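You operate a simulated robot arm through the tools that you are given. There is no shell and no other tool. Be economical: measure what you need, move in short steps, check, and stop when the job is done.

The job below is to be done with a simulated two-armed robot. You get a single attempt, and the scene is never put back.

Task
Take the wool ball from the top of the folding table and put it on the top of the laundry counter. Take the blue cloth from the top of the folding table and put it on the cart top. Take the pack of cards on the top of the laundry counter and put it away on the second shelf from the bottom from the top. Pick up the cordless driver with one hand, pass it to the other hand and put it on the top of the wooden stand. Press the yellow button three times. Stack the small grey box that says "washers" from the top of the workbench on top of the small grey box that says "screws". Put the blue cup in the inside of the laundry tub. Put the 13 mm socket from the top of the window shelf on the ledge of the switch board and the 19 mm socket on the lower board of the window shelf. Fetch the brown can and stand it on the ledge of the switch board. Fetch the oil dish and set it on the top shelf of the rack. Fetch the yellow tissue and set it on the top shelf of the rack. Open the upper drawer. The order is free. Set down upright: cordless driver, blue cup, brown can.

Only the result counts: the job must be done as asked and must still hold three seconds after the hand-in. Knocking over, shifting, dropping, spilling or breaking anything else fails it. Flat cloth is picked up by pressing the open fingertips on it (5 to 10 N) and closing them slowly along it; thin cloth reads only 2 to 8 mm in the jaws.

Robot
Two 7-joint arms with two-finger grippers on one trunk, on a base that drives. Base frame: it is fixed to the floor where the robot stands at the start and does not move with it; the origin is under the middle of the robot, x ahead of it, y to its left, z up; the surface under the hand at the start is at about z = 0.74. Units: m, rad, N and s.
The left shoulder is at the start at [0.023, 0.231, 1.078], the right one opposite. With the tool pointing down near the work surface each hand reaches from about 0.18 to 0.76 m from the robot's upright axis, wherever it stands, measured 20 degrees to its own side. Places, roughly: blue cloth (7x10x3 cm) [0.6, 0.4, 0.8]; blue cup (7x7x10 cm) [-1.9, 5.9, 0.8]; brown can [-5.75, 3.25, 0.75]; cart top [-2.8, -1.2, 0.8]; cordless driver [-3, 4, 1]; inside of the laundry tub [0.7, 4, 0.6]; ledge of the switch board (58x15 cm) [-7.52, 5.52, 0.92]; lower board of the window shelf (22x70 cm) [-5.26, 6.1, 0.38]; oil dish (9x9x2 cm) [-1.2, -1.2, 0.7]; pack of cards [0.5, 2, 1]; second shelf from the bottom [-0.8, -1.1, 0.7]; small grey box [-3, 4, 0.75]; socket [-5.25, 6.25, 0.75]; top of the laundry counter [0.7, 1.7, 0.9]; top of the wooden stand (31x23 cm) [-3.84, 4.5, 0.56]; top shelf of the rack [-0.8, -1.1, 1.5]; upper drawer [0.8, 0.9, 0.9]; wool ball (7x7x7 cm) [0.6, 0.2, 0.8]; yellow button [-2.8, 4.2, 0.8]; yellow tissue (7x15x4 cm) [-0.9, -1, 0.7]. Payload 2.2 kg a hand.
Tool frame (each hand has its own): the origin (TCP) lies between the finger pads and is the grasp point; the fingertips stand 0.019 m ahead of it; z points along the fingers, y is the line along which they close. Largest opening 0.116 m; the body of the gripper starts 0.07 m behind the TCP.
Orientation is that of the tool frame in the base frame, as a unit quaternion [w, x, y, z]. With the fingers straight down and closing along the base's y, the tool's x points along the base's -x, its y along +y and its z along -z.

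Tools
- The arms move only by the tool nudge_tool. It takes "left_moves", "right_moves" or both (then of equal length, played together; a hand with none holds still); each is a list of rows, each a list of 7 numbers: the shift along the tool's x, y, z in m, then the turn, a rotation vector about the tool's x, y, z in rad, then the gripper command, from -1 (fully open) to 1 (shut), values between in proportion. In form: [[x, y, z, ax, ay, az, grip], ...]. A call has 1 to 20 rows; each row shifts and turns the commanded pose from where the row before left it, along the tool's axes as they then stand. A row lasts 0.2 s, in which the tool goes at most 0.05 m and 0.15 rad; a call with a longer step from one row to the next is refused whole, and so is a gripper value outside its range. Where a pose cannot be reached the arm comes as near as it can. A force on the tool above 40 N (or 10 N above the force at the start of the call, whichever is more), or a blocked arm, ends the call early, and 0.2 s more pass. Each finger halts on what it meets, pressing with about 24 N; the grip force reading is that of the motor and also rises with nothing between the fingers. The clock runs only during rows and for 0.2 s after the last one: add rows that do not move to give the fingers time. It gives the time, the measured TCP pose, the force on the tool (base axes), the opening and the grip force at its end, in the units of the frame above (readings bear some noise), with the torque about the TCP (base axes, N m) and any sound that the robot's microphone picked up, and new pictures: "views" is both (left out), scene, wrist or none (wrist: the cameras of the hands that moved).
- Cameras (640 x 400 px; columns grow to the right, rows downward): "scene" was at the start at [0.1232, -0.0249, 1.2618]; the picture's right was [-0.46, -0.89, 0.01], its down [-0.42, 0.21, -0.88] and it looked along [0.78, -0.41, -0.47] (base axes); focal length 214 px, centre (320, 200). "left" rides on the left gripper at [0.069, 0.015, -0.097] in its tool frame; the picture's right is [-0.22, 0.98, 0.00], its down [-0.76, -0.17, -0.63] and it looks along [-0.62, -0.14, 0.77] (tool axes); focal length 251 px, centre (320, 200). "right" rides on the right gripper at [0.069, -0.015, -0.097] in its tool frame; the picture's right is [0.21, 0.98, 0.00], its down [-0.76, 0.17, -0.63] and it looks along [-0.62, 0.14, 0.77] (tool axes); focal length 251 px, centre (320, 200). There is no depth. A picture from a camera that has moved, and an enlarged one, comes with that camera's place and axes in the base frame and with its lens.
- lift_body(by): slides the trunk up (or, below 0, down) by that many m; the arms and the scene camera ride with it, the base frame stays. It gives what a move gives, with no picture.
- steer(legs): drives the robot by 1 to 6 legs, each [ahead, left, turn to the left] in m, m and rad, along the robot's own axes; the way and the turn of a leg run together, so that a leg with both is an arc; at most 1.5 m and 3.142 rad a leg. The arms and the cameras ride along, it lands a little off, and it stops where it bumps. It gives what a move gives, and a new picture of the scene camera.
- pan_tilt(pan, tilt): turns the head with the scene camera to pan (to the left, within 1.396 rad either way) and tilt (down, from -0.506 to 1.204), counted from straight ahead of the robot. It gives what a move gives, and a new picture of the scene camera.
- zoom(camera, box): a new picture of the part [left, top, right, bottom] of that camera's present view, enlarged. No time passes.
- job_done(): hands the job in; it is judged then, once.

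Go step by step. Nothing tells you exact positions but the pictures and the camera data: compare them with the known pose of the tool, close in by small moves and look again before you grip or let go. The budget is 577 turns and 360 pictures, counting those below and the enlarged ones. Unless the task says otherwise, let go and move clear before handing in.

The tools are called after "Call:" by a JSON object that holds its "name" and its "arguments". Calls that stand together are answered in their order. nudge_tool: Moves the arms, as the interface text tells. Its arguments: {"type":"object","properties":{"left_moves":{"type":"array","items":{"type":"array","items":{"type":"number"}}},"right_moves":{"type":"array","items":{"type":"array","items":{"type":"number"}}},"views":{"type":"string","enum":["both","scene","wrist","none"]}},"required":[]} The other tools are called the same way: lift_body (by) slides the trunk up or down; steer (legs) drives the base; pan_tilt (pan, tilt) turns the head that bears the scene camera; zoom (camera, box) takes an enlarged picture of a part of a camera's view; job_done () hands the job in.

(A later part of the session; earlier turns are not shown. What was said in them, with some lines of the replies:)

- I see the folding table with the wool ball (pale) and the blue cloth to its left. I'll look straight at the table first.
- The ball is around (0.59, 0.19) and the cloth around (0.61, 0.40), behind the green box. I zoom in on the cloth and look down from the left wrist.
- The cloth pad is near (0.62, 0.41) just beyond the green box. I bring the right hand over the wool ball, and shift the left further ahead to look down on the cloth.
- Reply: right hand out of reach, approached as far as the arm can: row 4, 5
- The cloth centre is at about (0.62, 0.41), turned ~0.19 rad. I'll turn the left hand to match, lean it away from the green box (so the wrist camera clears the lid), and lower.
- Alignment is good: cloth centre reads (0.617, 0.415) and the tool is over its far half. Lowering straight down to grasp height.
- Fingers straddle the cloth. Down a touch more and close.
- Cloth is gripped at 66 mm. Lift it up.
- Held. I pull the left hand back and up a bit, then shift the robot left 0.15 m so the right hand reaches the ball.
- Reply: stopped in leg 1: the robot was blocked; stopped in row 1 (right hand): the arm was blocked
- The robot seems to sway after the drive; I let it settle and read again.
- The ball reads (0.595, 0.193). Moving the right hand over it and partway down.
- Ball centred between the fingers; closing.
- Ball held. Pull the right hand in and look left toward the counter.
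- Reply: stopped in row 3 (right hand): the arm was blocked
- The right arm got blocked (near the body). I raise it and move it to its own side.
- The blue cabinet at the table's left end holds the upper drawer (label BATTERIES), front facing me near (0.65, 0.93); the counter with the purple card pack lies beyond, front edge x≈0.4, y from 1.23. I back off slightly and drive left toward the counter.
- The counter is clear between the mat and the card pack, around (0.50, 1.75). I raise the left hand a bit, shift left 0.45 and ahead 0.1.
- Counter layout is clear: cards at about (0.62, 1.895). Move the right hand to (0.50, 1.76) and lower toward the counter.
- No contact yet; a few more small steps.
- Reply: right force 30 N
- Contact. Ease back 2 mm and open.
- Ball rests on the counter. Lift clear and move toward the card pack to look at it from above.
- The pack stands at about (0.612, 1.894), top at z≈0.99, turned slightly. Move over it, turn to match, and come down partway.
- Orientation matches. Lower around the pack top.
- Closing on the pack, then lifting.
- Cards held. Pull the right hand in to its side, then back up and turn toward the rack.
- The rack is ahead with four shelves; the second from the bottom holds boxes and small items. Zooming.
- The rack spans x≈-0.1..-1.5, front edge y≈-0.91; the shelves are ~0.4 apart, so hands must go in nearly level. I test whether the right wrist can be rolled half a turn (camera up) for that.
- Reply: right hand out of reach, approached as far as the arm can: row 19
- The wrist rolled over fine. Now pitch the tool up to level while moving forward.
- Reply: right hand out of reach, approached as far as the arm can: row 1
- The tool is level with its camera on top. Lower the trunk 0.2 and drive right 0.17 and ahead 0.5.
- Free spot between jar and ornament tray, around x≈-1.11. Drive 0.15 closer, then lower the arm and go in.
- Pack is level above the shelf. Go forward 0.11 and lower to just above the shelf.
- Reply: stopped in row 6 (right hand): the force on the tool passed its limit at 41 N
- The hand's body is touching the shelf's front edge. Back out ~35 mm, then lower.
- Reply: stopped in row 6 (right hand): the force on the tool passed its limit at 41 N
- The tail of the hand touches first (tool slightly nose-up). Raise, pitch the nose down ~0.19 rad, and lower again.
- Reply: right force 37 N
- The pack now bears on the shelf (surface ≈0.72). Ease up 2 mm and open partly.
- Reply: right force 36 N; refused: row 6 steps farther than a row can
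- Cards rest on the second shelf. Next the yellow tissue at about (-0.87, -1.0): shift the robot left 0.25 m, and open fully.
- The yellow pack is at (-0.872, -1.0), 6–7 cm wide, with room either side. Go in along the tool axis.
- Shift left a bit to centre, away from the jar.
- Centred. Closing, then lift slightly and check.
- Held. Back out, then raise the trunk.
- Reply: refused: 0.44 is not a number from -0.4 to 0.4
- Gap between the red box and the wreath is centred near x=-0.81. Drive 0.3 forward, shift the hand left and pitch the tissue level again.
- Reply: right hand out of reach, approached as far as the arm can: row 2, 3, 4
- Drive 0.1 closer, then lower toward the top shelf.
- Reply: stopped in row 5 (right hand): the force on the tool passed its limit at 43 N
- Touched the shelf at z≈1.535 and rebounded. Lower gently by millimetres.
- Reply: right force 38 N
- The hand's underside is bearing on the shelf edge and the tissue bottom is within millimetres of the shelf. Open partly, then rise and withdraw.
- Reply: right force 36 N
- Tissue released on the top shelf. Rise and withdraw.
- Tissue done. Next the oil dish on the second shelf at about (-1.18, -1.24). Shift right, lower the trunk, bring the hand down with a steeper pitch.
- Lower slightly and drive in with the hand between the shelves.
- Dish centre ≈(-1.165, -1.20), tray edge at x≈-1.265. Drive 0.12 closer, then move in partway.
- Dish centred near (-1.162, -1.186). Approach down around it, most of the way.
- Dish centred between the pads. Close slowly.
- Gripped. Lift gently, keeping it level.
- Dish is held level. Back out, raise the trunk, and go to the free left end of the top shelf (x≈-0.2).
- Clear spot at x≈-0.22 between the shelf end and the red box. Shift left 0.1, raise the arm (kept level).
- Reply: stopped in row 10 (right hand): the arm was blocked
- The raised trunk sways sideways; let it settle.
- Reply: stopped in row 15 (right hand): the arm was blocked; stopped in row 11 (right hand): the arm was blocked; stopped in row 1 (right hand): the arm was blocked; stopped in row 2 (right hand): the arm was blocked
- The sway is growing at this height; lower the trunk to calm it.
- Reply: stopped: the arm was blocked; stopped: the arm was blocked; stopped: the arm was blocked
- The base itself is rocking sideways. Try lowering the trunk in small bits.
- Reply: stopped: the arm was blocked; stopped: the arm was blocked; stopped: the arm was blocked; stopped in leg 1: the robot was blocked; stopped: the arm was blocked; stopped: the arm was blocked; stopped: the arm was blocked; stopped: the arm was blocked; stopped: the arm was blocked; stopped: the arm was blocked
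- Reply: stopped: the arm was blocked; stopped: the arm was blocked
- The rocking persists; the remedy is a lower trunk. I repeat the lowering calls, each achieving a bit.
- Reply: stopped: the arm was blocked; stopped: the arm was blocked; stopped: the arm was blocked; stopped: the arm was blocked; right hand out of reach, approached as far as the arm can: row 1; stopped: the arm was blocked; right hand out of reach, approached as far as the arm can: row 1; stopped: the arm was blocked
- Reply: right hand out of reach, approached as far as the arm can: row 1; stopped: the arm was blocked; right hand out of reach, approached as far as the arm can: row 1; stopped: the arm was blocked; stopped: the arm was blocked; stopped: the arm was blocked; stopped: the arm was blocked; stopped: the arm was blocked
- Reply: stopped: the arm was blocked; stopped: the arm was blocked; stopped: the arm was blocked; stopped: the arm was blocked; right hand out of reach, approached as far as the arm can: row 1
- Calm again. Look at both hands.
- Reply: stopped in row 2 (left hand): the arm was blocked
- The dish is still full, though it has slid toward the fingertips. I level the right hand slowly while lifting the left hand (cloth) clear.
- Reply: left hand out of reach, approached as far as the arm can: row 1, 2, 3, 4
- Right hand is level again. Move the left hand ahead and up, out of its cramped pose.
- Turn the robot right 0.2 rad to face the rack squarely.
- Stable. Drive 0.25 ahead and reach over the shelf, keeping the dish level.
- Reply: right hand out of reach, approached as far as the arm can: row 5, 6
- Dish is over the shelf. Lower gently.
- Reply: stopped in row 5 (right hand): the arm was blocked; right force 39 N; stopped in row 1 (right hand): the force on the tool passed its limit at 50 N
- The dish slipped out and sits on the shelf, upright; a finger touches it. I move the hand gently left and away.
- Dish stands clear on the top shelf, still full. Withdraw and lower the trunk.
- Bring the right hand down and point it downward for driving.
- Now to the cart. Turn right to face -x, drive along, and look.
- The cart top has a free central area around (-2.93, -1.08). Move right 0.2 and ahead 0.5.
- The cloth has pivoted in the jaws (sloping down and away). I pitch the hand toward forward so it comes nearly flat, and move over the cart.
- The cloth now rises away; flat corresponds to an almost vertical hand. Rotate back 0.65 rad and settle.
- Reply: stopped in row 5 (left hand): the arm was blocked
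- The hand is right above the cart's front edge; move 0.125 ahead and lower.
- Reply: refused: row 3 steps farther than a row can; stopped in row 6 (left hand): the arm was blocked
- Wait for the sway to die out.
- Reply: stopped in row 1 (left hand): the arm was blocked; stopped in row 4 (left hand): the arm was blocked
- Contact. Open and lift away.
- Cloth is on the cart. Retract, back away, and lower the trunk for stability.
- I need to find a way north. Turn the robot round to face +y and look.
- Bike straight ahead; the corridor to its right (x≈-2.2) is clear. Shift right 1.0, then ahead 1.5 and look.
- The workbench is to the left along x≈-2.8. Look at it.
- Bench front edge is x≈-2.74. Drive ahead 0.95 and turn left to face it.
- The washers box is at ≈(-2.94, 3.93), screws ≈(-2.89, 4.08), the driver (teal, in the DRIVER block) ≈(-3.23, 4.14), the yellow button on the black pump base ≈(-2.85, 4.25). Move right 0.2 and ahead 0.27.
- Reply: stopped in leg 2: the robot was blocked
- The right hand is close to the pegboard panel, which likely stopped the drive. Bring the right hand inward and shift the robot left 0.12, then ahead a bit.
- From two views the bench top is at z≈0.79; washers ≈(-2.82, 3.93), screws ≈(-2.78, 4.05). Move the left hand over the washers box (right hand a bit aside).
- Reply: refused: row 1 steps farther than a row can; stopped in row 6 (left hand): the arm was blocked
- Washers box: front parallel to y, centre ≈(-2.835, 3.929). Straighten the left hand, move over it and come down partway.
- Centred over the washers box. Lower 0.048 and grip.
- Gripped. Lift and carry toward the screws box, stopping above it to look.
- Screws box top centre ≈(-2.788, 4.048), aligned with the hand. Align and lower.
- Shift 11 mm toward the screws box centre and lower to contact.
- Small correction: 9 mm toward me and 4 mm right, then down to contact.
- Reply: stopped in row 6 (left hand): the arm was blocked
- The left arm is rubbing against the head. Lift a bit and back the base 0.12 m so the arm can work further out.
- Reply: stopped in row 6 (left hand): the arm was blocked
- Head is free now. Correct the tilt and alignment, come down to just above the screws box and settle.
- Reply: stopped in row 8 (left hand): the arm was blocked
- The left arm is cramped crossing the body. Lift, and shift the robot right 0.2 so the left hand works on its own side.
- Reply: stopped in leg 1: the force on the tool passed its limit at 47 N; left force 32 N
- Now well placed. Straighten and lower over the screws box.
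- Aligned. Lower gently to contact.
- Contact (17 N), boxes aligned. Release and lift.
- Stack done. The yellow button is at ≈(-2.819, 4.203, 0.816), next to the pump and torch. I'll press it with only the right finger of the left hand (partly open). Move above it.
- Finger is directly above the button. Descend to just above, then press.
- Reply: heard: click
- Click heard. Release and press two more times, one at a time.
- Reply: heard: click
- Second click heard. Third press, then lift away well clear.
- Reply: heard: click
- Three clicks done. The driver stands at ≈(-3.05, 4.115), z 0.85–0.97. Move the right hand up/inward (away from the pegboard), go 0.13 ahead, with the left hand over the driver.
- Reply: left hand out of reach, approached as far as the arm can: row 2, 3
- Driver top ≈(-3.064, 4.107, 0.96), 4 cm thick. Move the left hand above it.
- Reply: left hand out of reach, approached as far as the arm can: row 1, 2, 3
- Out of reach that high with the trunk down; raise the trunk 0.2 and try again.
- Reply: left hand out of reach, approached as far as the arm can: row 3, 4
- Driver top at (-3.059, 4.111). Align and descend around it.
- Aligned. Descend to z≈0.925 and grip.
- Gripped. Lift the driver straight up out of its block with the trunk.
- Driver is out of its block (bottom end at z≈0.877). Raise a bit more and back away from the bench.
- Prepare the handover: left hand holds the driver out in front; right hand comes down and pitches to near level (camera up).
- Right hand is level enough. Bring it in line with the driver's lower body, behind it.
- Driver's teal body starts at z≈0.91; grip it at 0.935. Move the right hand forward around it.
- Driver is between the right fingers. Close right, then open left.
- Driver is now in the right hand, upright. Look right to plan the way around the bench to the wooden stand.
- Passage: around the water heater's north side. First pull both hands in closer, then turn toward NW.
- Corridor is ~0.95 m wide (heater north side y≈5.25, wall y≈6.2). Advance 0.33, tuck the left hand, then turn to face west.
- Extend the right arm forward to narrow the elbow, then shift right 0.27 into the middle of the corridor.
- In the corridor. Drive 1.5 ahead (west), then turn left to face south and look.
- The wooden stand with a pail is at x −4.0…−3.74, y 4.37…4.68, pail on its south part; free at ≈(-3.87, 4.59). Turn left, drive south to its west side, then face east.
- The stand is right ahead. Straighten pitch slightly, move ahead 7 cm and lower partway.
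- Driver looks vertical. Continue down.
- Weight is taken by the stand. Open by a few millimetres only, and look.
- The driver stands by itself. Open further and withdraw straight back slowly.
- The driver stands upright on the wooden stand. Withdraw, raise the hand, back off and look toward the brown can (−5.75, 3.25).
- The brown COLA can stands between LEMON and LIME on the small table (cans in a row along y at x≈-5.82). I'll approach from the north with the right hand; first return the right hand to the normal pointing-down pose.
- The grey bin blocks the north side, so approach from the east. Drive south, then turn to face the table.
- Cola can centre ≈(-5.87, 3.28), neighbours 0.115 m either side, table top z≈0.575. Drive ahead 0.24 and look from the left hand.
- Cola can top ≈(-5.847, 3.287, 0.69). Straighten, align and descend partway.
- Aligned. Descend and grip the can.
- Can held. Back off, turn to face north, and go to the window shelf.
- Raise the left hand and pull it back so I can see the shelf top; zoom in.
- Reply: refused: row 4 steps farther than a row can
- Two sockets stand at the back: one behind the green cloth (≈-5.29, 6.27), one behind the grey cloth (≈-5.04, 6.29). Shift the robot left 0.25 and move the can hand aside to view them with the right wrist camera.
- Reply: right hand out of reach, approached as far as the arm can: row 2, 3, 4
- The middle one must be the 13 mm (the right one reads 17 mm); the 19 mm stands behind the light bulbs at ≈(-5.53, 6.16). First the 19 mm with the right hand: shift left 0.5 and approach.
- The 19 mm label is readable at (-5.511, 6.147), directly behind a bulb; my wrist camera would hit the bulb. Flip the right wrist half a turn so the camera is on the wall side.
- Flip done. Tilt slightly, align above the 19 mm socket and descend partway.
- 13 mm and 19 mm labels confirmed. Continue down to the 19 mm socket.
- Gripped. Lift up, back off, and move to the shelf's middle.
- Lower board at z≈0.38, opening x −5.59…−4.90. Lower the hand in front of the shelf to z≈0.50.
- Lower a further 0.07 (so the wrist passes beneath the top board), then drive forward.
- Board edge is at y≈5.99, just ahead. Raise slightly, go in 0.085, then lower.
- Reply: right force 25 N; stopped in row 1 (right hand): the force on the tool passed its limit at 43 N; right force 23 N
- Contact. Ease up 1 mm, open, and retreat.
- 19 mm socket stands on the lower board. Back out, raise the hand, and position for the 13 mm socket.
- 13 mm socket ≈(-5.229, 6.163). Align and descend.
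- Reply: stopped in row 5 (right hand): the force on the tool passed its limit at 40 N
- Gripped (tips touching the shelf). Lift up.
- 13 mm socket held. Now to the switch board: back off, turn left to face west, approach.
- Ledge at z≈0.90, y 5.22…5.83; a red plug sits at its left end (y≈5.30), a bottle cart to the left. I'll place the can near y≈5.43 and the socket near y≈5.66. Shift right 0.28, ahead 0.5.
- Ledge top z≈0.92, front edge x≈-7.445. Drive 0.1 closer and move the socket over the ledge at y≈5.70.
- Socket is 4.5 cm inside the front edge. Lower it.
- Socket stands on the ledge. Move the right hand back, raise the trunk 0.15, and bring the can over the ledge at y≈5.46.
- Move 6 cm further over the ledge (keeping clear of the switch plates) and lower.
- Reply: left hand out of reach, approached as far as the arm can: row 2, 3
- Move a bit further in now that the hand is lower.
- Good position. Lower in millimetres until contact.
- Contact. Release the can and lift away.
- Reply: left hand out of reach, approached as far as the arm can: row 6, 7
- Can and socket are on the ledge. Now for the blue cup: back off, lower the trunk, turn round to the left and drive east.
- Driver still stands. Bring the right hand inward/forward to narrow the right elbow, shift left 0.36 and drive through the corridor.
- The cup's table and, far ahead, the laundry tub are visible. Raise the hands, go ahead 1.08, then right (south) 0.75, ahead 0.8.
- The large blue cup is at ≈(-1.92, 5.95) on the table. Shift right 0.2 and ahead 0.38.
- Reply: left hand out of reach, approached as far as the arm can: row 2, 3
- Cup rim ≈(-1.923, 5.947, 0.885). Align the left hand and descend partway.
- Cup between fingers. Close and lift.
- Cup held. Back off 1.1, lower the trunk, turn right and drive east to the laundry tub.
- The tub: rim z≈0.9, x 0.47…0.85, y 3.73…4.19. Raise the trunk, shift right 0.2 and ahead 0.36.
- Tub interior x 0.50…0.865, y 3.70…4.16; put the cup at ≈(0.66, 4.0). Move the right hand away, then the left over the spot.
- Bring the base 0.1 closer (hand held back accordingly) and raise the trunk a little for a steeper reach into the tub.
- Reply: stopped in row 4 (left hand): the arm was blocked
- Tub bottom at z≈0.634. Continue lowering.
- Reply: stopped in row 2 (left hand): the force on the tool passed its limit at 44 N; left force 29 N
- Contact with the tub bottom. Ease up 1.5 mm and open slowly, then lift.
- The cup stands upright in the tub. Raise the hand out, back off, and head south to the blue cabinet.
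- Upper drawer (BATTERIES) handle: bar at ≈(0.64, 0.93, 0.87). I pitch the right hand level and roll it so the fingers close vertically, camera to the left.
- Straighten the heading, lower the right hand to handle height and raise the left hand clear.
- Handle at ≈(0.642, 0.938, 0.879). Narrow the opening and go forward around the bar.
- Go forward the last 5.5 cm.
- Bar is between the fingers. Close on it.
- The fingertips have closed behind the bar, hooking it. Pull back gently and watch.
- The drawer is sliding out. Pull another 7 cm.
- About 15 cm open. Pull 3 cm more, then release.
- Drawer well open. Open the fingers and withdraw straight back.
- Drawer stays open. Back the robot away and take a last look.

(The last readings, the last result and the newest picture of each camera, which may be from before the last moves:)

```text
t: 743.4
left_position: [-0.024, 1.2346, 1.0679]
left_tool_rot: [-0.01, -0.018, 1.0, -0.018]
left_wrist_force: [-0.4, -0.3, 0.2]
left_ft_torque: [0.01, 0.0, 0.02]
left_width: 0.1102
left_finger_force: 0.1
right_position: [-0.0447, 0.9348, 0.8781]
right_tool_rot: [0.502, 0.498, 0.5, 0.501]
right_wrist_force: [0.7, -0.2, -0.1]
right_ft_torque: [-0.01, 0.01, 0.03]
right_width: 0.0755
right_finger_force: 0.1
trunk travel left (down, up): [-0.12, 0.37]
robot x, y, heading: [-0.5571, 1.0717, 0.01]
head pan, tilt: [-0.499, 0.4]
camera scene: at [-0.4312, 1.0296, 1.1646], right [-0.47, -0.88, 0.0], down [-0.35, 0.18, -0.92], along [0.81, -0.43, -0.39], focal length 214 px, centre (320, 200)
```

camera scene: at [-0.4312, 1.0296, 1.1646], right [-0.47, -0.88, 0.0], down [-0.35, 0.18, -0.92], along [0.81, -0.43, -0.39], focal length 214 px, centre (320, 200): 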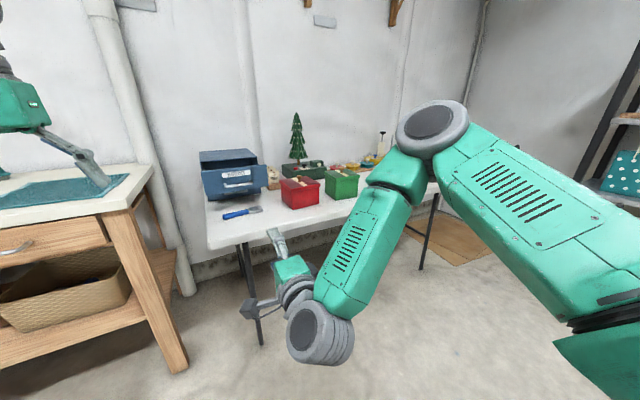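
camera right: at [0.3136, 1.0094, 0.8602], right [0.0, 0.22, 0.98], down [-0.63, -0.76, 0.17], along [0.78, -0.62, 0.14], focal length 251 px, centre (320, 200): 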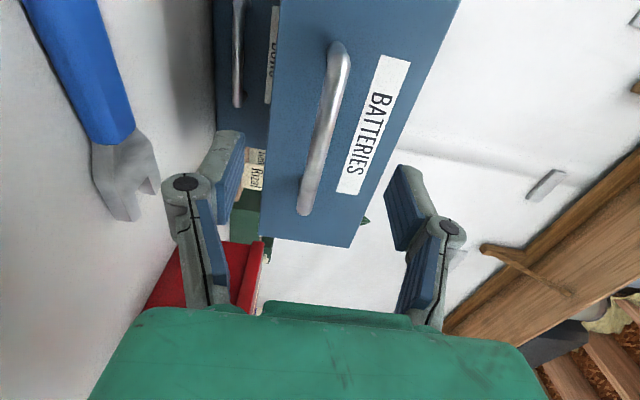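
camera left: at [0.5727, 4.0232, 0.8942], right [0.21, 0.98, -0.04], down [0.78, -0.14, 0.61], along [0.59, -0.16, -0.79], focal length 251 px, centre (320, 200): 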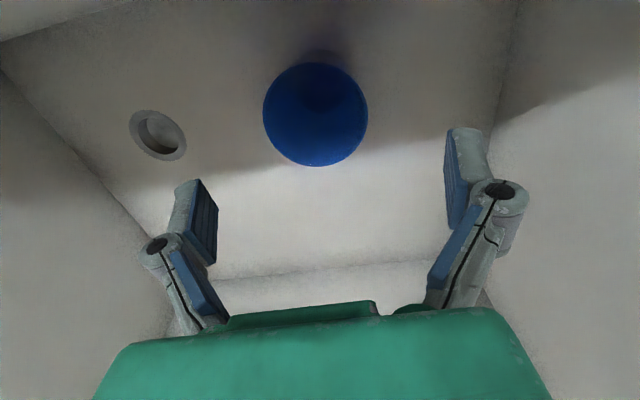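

Everything appears in place: drawer open, ball on the counter, and the hands are clear. Handing in.

Call:
{"name": "job_done", "arguments": {}}

```text
The job is handed in.
```

I finished all twelve tasks and handed the job in, but I have no verdict back, and two risky moments are noted below.

- **Sway near the rack:** while I carried the oil dish, the robot rocked badly from side to side for about 35 seconds. The dish slipped in the grip and popped out onto the top shelf as I lowered it. It landed upright and looked full. I saw nothing else knocked over.
- **Bump at the workbench:** the left hand, holding the washers box, pressed against the pump handle with about 47 N during a sideways drive. The pump looked unmoved afterwards.

| Task | Result |
|---|---|
| Wool ball | On the laundry counter, still there at the end |
| Blue cloth | Flat on the cart top |
| Pack of cards | Lying on the second shelf from the bottom |
| Cordless driver | Passed from left hand to right, standing upright on the wooden stand on its narrow tip |
| Yellow button | Pressed three times, a click heard each time |
| Washers box | Stacked on the screws box |
| Blue cup | Upright in the laundry tub |
| 13 mm socket | On the switch board ledge |
| 19 mm socket | On the lower board of the window shelf |
| Brown can (cola) | Upright on the switch board ledge |
| Oil dish | On the top shelf of the rack |
| Yellow tissue | On the top shelf of the rack |
| Upper drawer (BATTERIES) | Pulled open about 18 cm |
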